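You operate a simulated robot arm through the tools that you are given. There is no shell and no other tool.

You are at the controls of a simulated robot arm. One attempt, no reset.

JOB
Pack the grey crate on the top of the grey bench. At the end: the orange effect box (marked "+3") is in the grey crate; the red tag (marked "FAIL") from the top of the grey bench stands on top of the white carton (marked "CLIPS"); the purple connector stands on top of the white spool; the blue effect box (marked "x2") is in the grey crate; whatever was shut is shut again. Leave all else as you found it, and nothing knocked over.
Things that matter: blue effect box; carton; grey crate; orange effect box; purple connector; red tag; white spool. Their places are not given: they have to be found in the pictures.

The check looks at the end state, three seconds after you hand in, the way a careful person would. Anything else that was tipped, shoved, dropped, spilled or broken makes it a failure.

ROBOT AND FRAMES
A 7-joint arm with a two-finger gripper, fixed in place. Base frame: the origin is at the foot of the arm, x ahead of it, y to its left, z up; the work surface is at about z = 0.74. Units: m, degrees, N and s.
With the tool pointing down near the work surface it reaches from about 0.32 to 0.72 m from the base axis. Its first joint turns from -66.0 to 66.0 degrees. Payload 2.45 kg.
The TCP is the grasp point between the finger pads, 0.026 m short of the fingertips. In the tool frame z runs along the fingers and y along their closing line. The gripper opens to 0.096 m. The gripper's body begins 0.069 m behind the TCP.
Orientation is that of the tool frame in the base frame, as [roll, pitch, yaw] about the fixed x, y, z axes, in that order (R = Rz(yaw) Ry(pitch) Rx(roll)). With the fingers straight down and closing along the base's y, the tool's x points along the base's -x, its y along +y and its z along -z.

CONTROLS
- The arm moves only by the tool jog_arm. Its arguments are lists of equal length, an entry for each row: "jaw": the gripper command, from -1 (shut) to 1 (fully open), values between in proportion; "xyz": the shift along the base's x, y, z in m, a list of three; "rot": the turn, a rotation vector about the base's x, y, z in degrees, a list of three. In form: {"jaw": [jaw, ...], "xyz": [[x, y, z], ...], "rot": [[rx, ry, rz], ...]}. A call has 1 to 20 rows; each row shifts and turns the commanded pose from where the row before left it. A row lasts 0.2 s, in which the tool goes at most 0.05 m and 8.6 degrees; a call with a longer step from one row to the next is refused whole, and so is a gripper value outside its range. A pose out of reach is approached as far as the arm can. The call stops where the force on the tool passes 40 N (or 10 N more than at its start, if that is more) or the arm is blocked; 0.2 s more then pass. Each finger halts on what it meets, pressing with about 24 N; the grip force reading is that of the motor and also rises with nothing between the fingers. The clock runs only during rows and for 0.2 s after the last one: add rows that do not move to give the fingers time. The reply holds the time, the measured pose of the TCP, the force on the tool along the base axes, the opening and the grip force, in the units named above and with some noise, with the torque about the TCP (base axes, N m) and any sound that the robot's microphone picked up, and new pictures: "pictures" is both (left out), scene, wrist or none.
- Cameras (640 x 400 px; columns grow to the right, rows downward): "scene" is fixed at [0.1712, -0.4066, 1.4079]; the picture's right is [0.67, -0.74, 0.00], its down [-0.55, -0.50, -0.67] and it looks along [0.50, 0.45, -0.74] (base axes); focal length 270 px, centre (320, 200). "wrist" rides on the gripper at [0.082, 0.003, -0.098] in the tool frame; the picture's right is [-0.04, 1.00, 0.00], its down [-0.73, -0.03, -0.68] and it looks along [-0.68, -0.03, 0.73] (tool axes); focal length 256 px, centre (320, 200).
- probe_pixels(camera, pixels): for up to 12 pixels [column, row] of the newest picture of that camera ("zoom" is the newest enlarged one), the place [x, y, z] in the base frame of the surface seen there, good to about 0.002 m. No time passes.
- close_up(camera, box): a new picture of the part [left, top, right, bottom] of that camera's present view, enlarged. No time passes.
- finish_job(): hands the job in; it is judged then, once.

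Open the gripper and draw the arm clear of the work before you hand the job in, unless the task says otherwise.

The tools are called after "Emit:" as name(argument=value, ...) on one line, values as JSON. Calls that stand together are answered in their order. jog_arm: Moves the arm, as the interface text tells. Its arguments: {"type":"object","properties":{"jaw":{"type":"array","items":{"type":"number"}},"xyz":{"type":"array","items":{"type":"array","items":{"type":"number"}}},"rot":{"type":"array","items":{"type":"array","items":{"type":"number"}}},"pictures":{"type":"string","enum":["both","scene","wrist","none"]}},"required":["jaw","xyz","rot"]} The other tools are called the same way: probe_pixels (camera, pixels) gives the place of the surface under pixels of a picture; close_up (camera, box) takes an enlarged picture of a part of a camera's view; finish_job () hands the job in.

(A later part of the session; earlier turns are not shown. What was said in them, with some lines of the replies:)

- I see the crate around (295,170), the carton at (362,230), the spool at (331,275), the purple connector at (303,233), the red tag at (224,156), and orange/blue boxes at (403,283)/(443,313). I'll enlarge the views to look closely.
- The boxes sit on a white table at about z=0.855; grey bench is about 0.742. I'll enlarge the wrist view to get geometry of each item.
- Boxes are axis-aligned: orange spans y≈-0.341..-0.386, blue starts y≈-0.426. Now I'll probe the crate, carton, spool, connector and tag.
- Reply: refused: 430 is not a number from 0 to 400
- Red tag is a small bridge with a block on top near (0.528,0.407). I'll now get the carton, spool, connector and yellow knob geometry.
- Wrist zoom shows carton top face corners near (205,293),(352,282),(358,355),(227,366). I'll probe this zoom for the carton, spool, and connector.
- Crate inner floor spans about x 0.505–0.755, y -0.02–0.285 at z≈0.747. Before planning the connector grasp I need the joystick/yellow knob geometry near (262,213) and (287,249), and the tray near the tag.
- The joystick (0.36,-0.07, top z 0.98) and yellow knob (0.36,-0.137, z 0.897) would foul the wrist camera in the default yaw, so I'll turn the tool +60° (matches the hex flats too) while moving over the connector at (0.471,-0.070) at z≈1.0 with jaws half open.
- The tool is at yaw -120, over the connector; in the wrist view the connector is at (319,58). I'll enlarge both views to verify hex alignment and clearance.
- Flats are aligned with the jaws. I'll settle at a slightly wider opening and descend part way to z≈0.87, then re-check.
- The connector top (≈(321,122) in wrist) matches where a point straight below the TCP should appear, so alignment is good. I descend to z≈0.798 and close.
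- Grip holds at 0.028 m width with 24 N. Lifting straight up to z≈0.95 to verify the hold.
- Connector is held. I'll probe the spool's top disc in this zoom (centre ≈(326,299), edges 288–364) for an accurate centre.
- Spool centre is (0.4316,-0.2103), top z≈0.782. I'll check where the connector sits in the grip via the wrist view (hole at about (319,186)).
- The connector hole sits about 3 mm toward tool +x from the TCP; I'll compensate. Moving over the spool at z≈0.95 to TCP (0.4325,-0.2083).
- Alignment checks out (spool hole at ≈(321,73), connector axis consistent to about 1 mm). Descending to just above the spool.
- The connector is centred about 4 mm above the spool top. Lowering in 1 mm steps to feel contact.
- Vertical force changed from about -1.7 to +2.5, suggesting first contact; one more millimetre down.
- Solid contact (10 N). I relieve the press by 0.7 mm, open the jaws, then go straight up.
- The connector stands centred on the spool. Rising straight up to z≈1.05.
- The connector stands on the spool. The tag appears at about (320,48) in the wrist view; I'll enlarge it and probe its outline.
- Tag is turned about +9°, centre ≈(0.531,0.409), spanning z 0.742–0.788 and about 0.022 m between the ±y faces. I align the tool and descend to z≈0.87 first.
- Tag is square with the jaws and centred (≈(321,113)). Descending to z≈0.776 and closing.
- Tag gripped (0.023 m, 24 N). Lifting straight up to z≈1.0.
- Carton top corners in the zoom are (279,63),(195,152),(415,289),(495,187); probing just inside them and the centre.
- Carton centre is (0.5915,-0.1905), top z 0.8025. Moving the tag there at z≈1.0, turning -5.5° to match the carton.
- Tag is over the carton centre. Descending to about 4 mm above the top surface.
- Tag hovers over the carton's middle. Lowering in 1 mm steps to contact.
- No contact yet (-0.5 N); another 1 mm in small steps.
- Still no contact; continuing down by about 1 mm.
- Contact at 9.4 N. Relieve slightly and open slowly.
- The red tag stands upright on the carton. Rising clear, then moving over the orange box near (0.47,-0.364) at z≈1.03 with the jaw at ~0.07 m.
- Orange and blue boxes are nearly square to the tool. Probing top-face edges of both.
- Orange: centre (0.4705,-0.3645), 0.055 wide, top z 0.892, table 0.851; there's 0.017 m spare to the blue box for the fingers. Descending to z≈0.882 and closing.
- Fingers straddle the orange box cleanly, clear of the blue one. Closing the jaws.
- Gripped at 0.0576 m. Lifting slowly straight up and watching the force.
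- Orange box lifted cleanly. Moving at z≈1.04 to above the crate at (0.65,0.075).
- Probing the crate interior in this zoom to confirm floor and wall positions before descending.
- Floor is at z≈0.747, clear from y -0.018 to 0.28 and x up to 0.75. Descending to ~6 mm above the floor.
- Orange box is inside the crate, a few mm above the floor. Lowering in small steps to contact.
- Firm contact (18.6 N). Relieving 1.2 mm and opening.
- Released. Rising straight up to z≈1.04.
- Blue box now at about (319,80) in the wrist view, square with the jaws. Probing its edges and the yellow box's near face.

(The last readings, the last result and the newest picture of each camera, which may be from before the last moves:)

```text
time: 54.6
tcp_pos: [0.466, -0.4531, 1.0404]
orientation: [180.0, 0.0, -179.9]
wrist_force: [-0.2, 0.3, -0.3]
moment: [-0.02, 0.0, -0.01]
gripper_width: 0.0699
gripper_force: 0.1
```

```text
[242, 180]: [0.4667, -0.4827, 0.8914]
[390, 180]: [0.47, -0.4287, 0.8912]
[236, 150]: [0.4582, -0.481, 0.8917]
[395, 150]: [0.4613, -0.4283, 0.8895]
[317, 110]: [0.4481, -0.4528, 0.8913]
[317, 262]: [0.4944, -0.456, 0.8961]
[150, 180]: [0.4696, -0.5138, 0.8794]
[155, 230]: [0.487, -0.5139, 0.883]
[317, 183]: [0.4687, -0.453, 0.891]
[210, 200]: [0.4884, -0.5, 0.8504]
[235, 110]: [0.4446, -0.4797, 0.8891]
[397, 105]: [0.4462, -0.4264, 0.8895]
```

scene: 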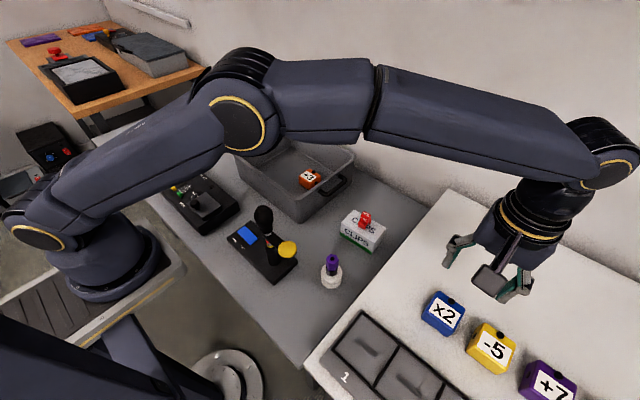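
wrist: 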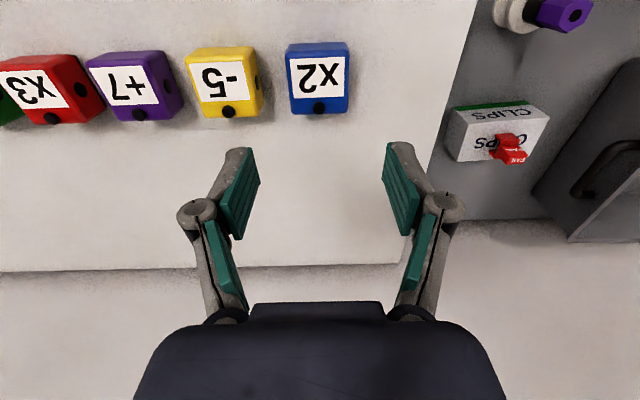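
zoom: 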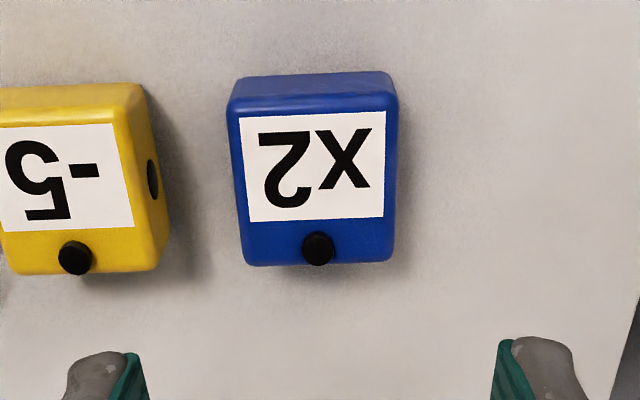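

Blue centre ≈(0.470,-0.455); yellow box's face at y≈-0.5135 leaves ~0.013 m for the finger. Descending to z≈0.882.

Emit:
jog_arm(jaw=[0.46, 0.46, 0.46, 0.46, 0.46, 0.46, 0.46, 0.46], xyz=[[0, -0.0005, -0.02], [0, 0, -0.03], [0, 0, -0.03], [0, 0, -0.03], [0, 0, -0.025], [0, 0, -0.015], [0, 0, -0.0067], [0, 0, 0]], rot=[[0, 0, 0], [0, 0, 0], [0, 0, 0], [0, 0, 0], [0, 0, 0], [0, 0, 0], [0, 0, 0], [0, 0, 0]])

Emit:
close_up(camera="scene", box=[390, 250, 530, 360])

```text
time: 56.4
tcp_pos: [0.4691, -0.454, 0.8821]
orientation: [-180.0, 0.0, -180.0]
wrist_force: [0.0, -0.9, 0.4]
moment: [-0.03, -0.01, 0.0]
gripper_width: 0.07
gripper_force: 0.1
```

scene: 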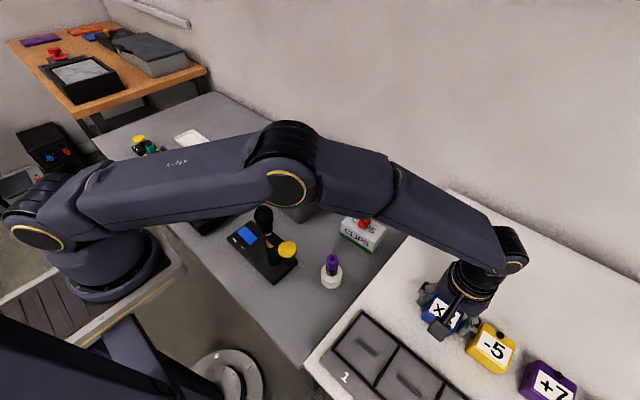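
wrist: 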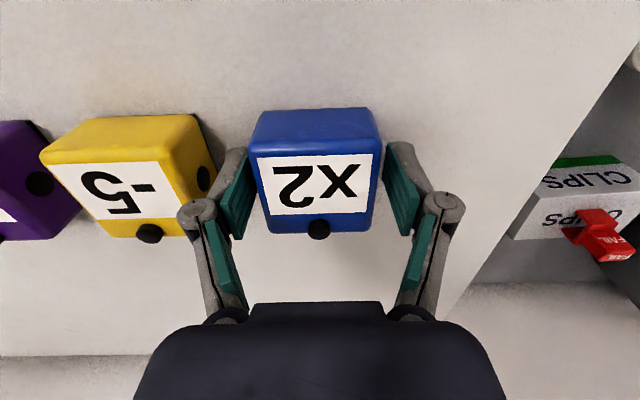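

```text
3.64 times, centred on (460, 305) of scene
```

zoom: 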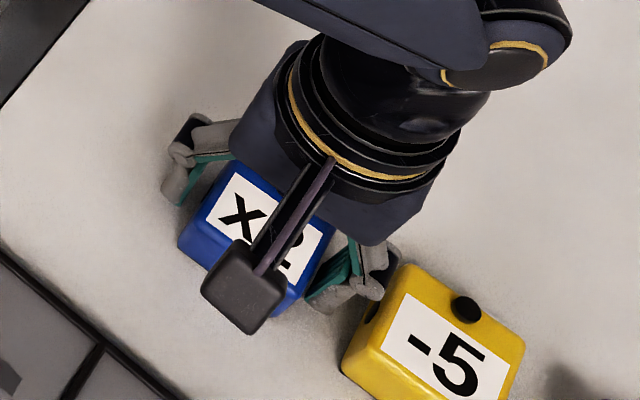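

Fingers straddle the blue box, no contact forces. Closing.

Emit:
jog_arm(jaw=[-1, -1, -1, -1, -1], xyz=[[0, 0, 0], [0, 0, 0], [0, 0, 0], [0, 0, 0], [0, 0, 0]], rot=[[0, 0, 0], [0, 0, 0], [0, 0, 0], [0, 0, 0], [0, 0, 0]], pictures="wrist")

```text
time: 57.6
tcp_pos: [0.4703, -0.4536, 0.8825]
orientation: [-180.0, 0.0, -180.0]
wrist_force: [0.4, -0.9, 1.4]
moment: [-0.08, -0.04, -0.01]
gripper_width: 0.0576
gripper_force: 24.0
```

wrist: 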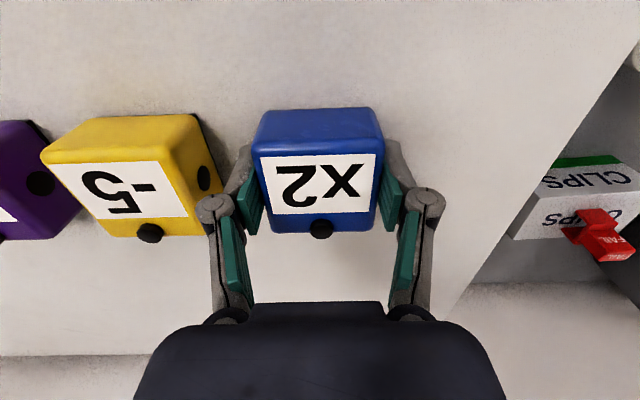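

Blue box gripped (0.0576 m). Lifting straight up.

Emit:
jog_arm(jaw=[-1, -1, -1, -1, -1, -1, -1, -1], xyz=[[0, 0, 0.005], [0, 0, 0.015], [0, 0, 0.025], [0, 0, 0.03], [0, 0, 0.035], [0, 0, 0.03], [0, 0, 0.02], [0, 0, 0]], rot=[[0, 0, 0], [0, 0, 0], [0, 0, 0], [0, 0, 0], [0, 0, 0], [0, 0, 0], [0, 0, 0], [0, 0, 0]])

```text
time: 59.4
tcp_pos: [0.4678, -0.4532, 1.0422]
orientation: [-179.9, 0.0, -179.9]
wrist_force: [0.0, 0.4, -1.7]
moment: [0.0, 0.02, 0.01]
gripper_width: 0.0576
gripper_force: 23.9
```

scene: 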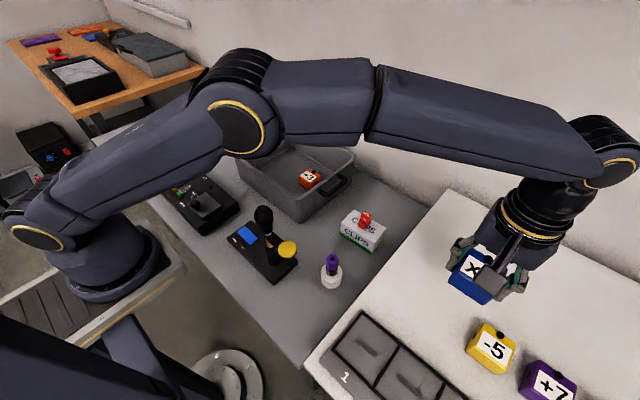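
wrist: 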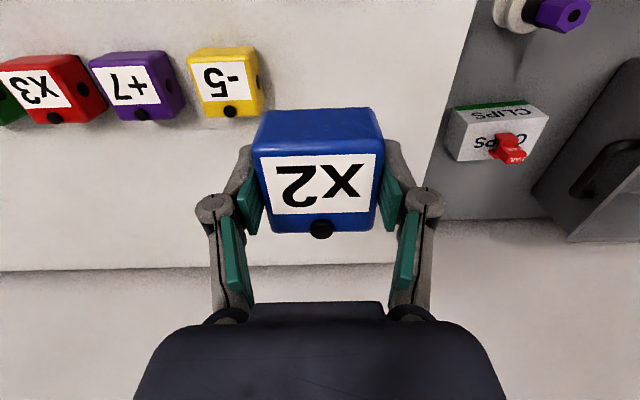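

Blue box held. Moving at z≈1.04 to above the crate at (0.65,0.185), beside the orange box.

Emit:
jog_arm(jaw=[-1, -1, -1, -1, -1, -1, -1, -1, -1, -1, -1, -1, -1, -1, -1, -1, -1], xyz=[[0.00641, 0.02286, 0], [0.01282, 0.04571, 0], [0.01282, 0.04571, 0], [0.01282, 0.04571, 0], [0.01282, 0.04571, 0], [0.01282, 0.04571, 0], [0.01282, 0.04571, 0], [0.01282, 0.04571, 0], [0.01282, 0.04571, 0], [0.01282, 0.04571, 0], [0.01282, 0.04571, 0], [0.01282, 0.04571, 0], [0.01282, 0.04571, 0], [0.01282, 0.04571, 0], [0.00641, 0.02286, 0], [0, 0, 0], [0, 0, 0]], rot=[[0, 0, 0], [0, 0, 0], [0, 0, 0], [0, 0, 0], [0, 0, 0], [0, 0, 0], [0, 0, 0], [0, 0, 0], [0, 0, 0], [0, 0, 0], [0, 0, 0], [0, 0, 0], [0, 0, 0], [0, 0, 0], [0, 0, 0], [0, 0, 0], [0, 0, 0]])

Emit:
probe_pixels(camera="wrist", pixels=[[240, 60], [220, 50], [320, 60], [400, 60], [430, 60]])

```text
time: 63.0
tcp_pos: [0.6464, 0.1855, 1.0412]
orientation: [180.0, -0.1, -179.9]
wrist_force: [-0.3, 0.5, -1.2]
moment: [0.0, 0.0, 0.01]
gripper_width: 0.0576
gripper_force: 24.4
```

scene: 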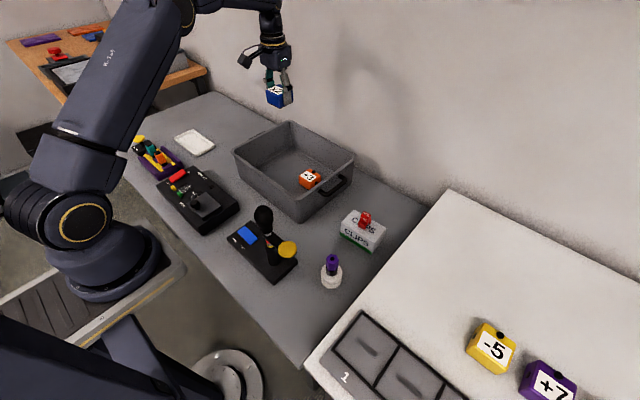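
wrist: 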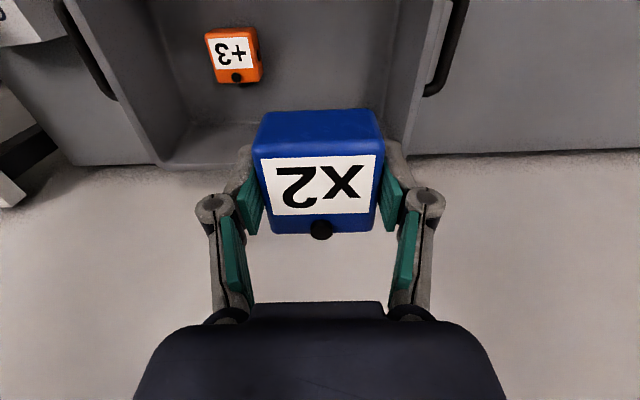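

```text
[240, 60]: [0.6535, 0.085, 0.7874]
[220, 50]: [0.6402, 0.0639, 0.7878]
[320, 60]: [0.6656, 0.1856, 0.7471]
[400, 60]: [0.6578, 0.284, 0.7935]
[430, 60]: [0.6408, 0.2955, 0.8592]
```

Space at (0.65,0.185) is clear (floor z 0.747; orange ends at y≈0.103, wall at 0.284). Descending.

Emit:
jog_arm(jaw=[-1, -1, -1, -1, -1, -1, -1, -1, -1, -1, -1], xyz=[[0, 0, -0.02], [0, 0, -0.035], [0, 0, -0.035], [0, 0, -0.035], [0, 0, -0.035], [0, 0, -0.03], [0, 0, -0.03], [0, 0, -0.02], [0, 0, -0.014], [0, 0, -0.004], [0, 0, 0]], rot=[[0, 0, 0], [0, 0, 0], [0, 0, 0], [0, 0, 0], [0, 0, 0], [0, 0, 0], [0, 0, 0], [0, 0, 0], [0, 0, 0], [0, 0, 0], [0, 0, 0]])

Emit:
jog_arm(jaw=[-1, -1, -1, -1, -1], xyz=[[0, 0, -0.0015], [0, 0, -0.0015], [0, 0, -0.001], [0, 0, -0.001], [0, 0, 0]], rot=[[0, 0, 0], [0, 0, 0], [0, 0, 0], [0, 0, 0], [0, 0, 0]], pictures="none")

```text
time: 65.4
tcp_pos: [0.6466, 0.1856, 0.7831]
orientation: [179.9, 0.0, -179.9]
wrist_force: [0.1, -0.2, -1.2]
moment: [0.02, 0.01, -0.03]
gripper_width: 0.0574
gripper_force: 23.6
```

scene: 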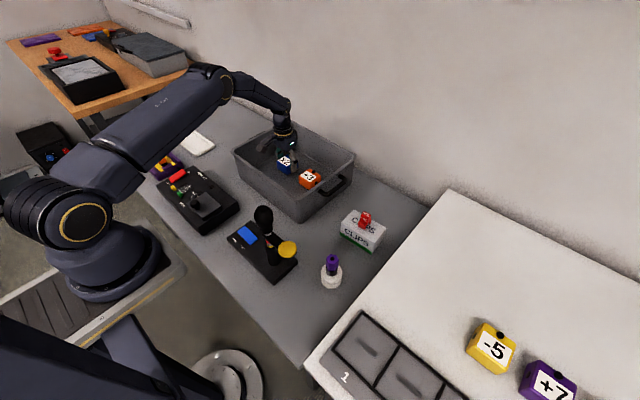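
wrist: 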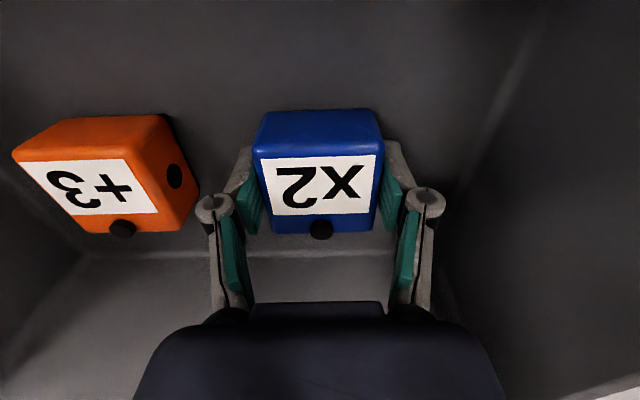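

```text
time: 66.6
tcp_pos: [0.6461, 0.1864, 0.7778]
orientation: [180.0, -0.1, -179.9]
wrist_force: [0.2, 0.0, -2.1]
moment: [-0.01, -0.01, -0.03]
gripper_width: 0.0573
gripper_force: 24.2
```

No contact yet at z≈0.779 (−2 N is just the load). Lowering a little further.

Emit:
jog_arm(jaw=[-1, -1, -1], xyz=[[0, 0, -0.0008], [0, 0, -0.0008], [0, 0, 0]], rot=[[0, 0, 0], [0, 0, 0], [0, 0, 0]], pictures="none")

```text
time: 67.4
tcp_pos: [0.6479, 0.186, 0.7781]
orientation: [180.0, 0.0, 180.0]
wrist_force: [-1.3, -0.7, 2.4]
moment: [-0.1, -0.09, -0.01]
gripper_width: 0.0577
gripper_force: 24.0
```

Contact is beginning (+2.4 N); half a millimetre more, then open.

Emit:
jog_arm(jaw=[-1, -1, 0.3, 0.4, 0.46, 0.46, 0.46], xyz=[[0, 0, -0.0004], [0, 0, 0], [0, 0, 0], [0, 0, 0], [0, 0, 0], [0, 0, 0], [0, 0, 0]], rot=[[0, 0, 0], [0, 0, 0], [0, 0, 0], [0, 0, 0], [0, 0, 0], [0, 0, 0], [0, 0, 0]])

```text
time: 69.0
tcp_pos: [0.6472, 0.1869, 0.7764]
orientation: [180.0, 0.1, -180.0]
wrist_force: [-0.2, 0.2, -0.6]
moment: [0.03, -0.01, -0.04]
gripper_width: 0.07
gripper_force: 0.1
```

scene: 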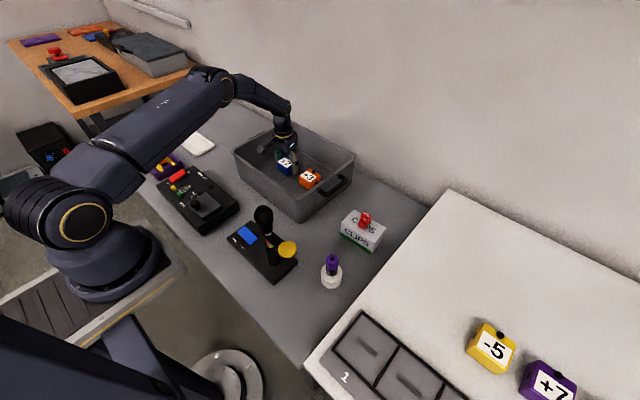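
wrist: 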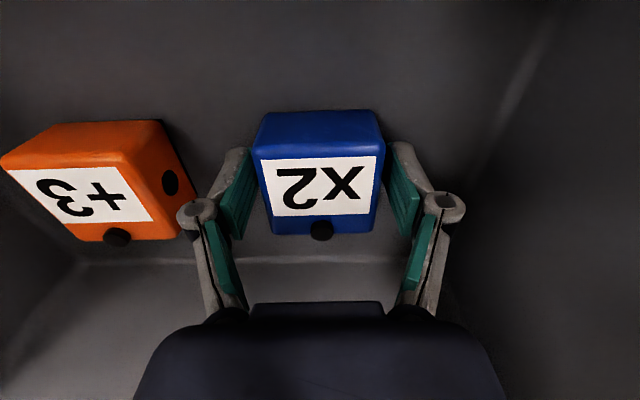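

Blue box released on the crate floor. The orange box looks slightly turned compared to before, so I'll check with close-ups before retreating.

Emit:
close_up(camera="scene", box=[255, 130, 345, 200])

Emit:
close_up(camera="wrist", box=[0, 90, 260, 260])

Emit:
probe_pixels(camera="zoom", pixels=[[20, 190], [300, 180], [150, 345], [400, 310], [430, 220], [470, 300], [490, 310], [300, 350], [580, 200], [240, 240]])

```text
5.71 times, centred on (300, 165) of scene
```

zoom: 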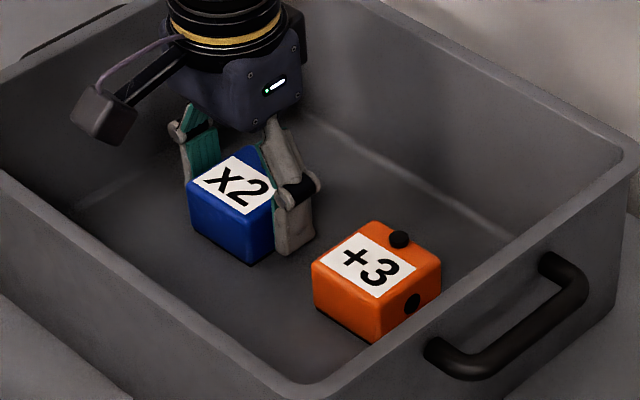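

```text
2.35 times, centred on (130, 175) of wrist
```

zoom: 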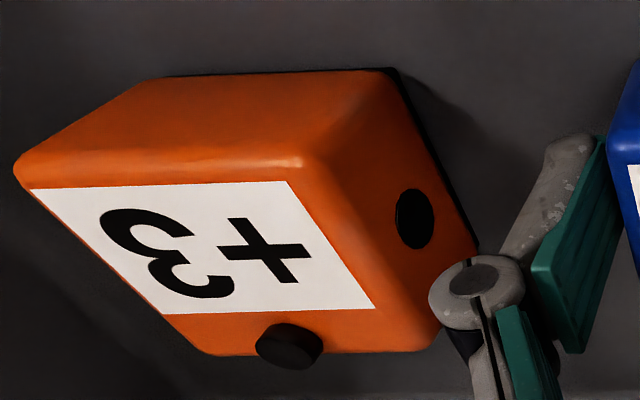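

```text
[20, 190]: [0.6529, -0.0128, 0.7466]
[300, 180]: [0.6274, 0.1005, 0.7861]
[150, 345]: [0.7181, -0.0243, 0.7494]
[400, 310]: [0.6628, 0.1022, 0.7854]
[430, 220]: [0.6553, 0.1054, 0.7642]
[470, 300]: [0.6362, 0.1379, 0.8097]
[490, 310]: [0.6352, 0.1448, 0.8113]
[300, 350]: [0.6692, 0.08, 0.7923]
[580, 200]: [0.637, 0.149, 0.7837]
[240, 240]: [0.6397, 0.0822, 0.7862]
```

The knuckle (y≈0.138, z 0.81) is clear of the orange box (edge y≈0.105); both boxes lie flat in the crate. Rising straight up.

Emit:
jog_arm(jaw=[0.46, 0.46, 0.46, 0.46, 0.46, 0.46, 0.46, 0.46, 0.46], xyz=[[0, 0, 0.015], [0, 0, 0.03], [0, 0, 0.04], [0, 0, 0.04], [0, 0, 0.04], [0, 0, 0.04], [0, 0, 0.04], [0, 0, 0.035], [0, 0, 0]], rot=[[0, 0, 0], [0, 0, 0], [0, 0, 0], [0, 0, 0], [0, 0, 0], [0, 0, 0], [0, 0, 0], [0, 0, 0], [0, 0, 0]])

```text
time: 71.0
tcp_pos: [0.6457, 0.1853, 1.0585]
orientation: [179.9, 0.0, -180.0]
wrist_force: [0.9, -1.2, 0.8]
moment: [-0.01, -0.01, 0.03]
gripper_width: 0.0702
gripper_force: 0.1
```

scene: 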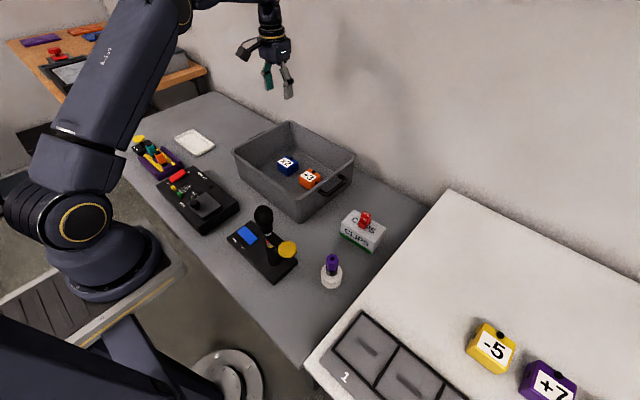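
wrist: 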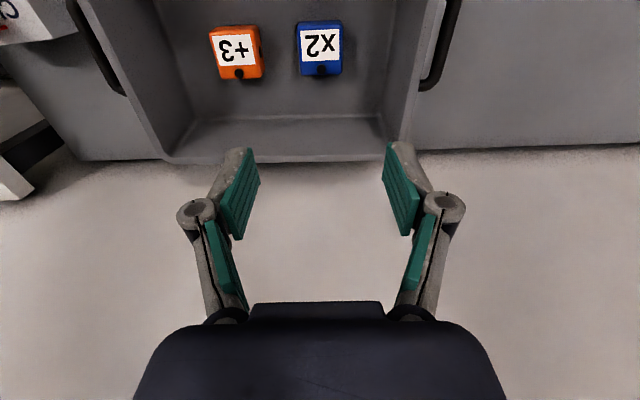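

Both boxes sit in the crate. Retreating to roughly the start pose with the gripper open.

Emit:
jog_arm(jaw=[0.46, 0.46, 0.46, 0.6, 0.8, 1, 1, 1, 1, 1, 1], xyz=[[0, 0, 0.035], [0, 0, 0.035], [-0.024, -0.029, 0.008], [-0.024, -0.029, 0.008], [-0.024, -0.029, 0.008], [-0.024, -0.029, 0.008], [-0.024, -0.029, 0.004], [-0.024, -0.029, 0], [-0.024, -0.029, 0], [-0.024, -0.029, 0], [-0.024, -0.029, 0]], rot=[[0, 0, 0], [0, 0, 0], [0, 0, 0], [0, 0, 0], [0, 0, 0], [0, 0, 0], [0, 0, 0], [0, 0, 0], [0, 0, 0], [0, 0, 0], [0, 0, 0]])

Emit:
close_up(camera="scene", box=[220, 130, 400, 300])

Emit:
close_up(camera="scene", box=[310, 190, 400, 300])

Emit:
close_up(camera="scene", box=[400, 260, 620, 400])

Emit:
close_up(camera="scene", box=[120, 110, 280, 230])

```text
time: 73.4
tcp_pos: [0.4315, -0.0764, 1.164]
orientation: [180.0, 0.0, -179.9]
wrist_force: [-0.2, 1.0, -0.2]
moment: [0.03, -0.04, 0.02]
gripper_width: 0.0957
gripper_force: 0.0
```

scene: 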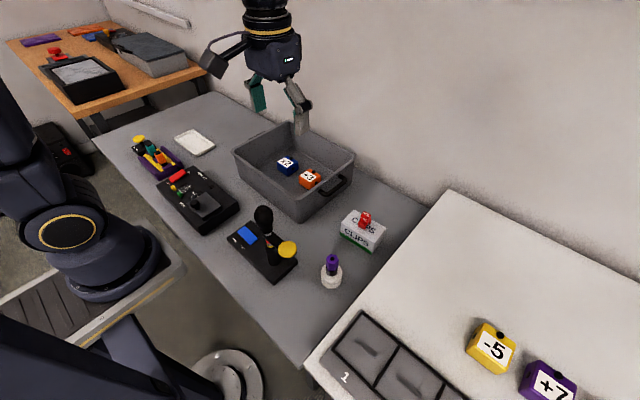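
wrist: 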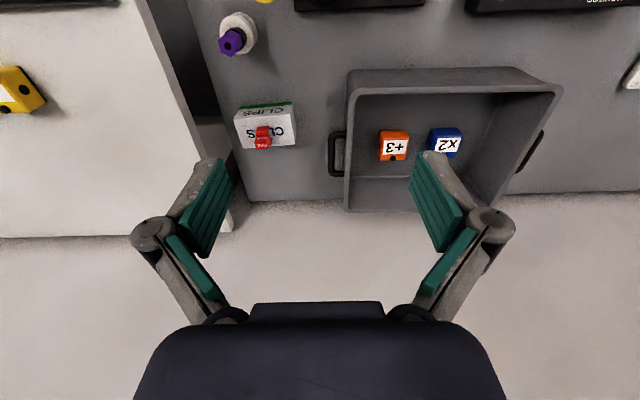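

```text
2.35 times, centred on (310, 215) of scene
```

zoom: 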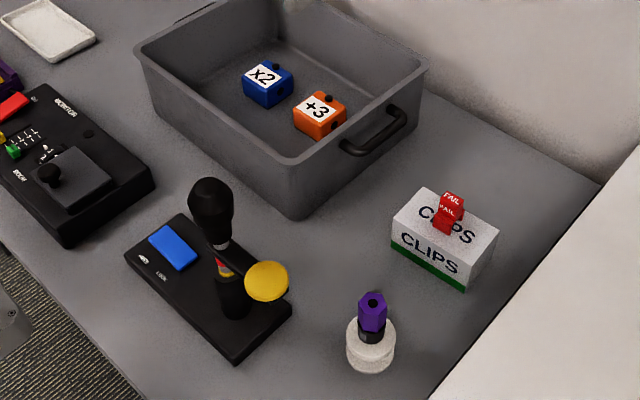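

```text
3.64 times, centred on (355, 245) of scene
```

zoom: 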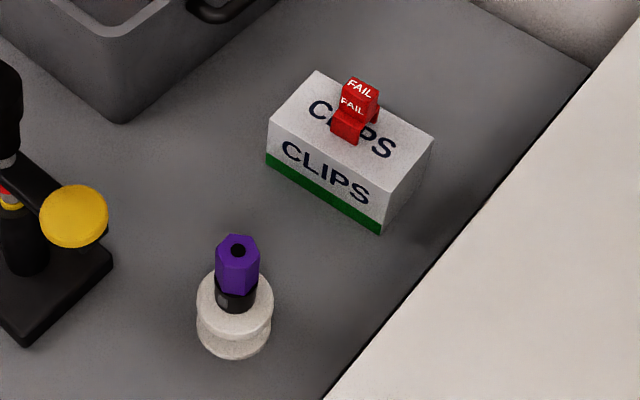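

```text
2.86 times, centred on (510, 330) of scene
```

zoom: 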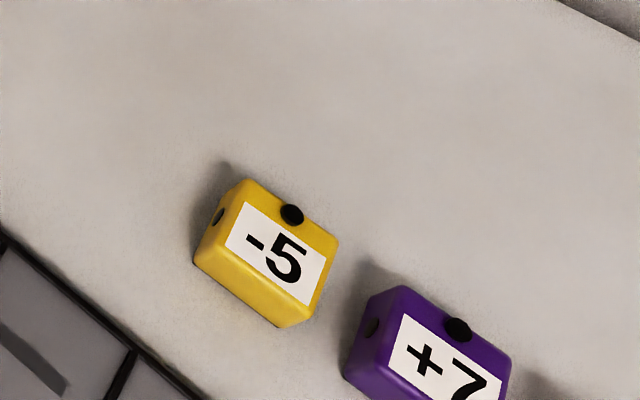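

```text
3.33 times, centred on (200, 170) of scene
```

zoom: 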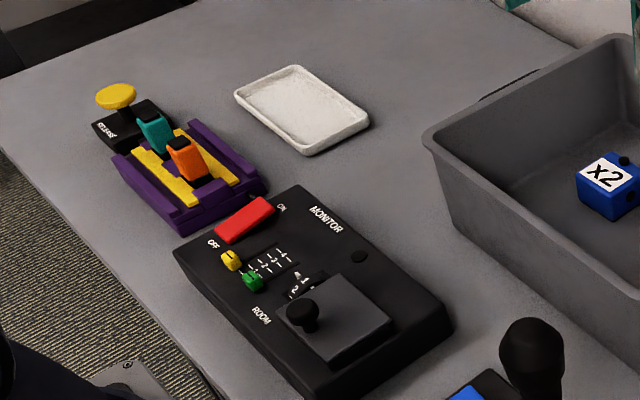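

Everything checks out: both boxes are in the crate, the tag stands on the carton at (365,220), and the connector stands on the spool at (331,265). The other items look unmoved, nothing was opened, and the arm is clear with the gripper open, so I'm handing in.

Emit:
finish_job()

```text
The job is handed in.
```

The job is handed in, and the last pictures show everything where you asked for it:

- **Orange "+3" box:** flat on the floor of the grey crate.
- **Blue "x2" box:** flat in the crate beside the orange one, not touching it.
- **Red "FAIL" tag:** standing upright in the middle of the white "CLIPS" carton.
- **Purple connector:** standing upright at the centre of the white spool.

Nothing was shut at the start that I had to open, so nothing needed closing. The other items I checked in the final pictures look unmoved, including the yellow "-5" box next to where the blue one stood. The arm is back near its starting pose with the gripper open.
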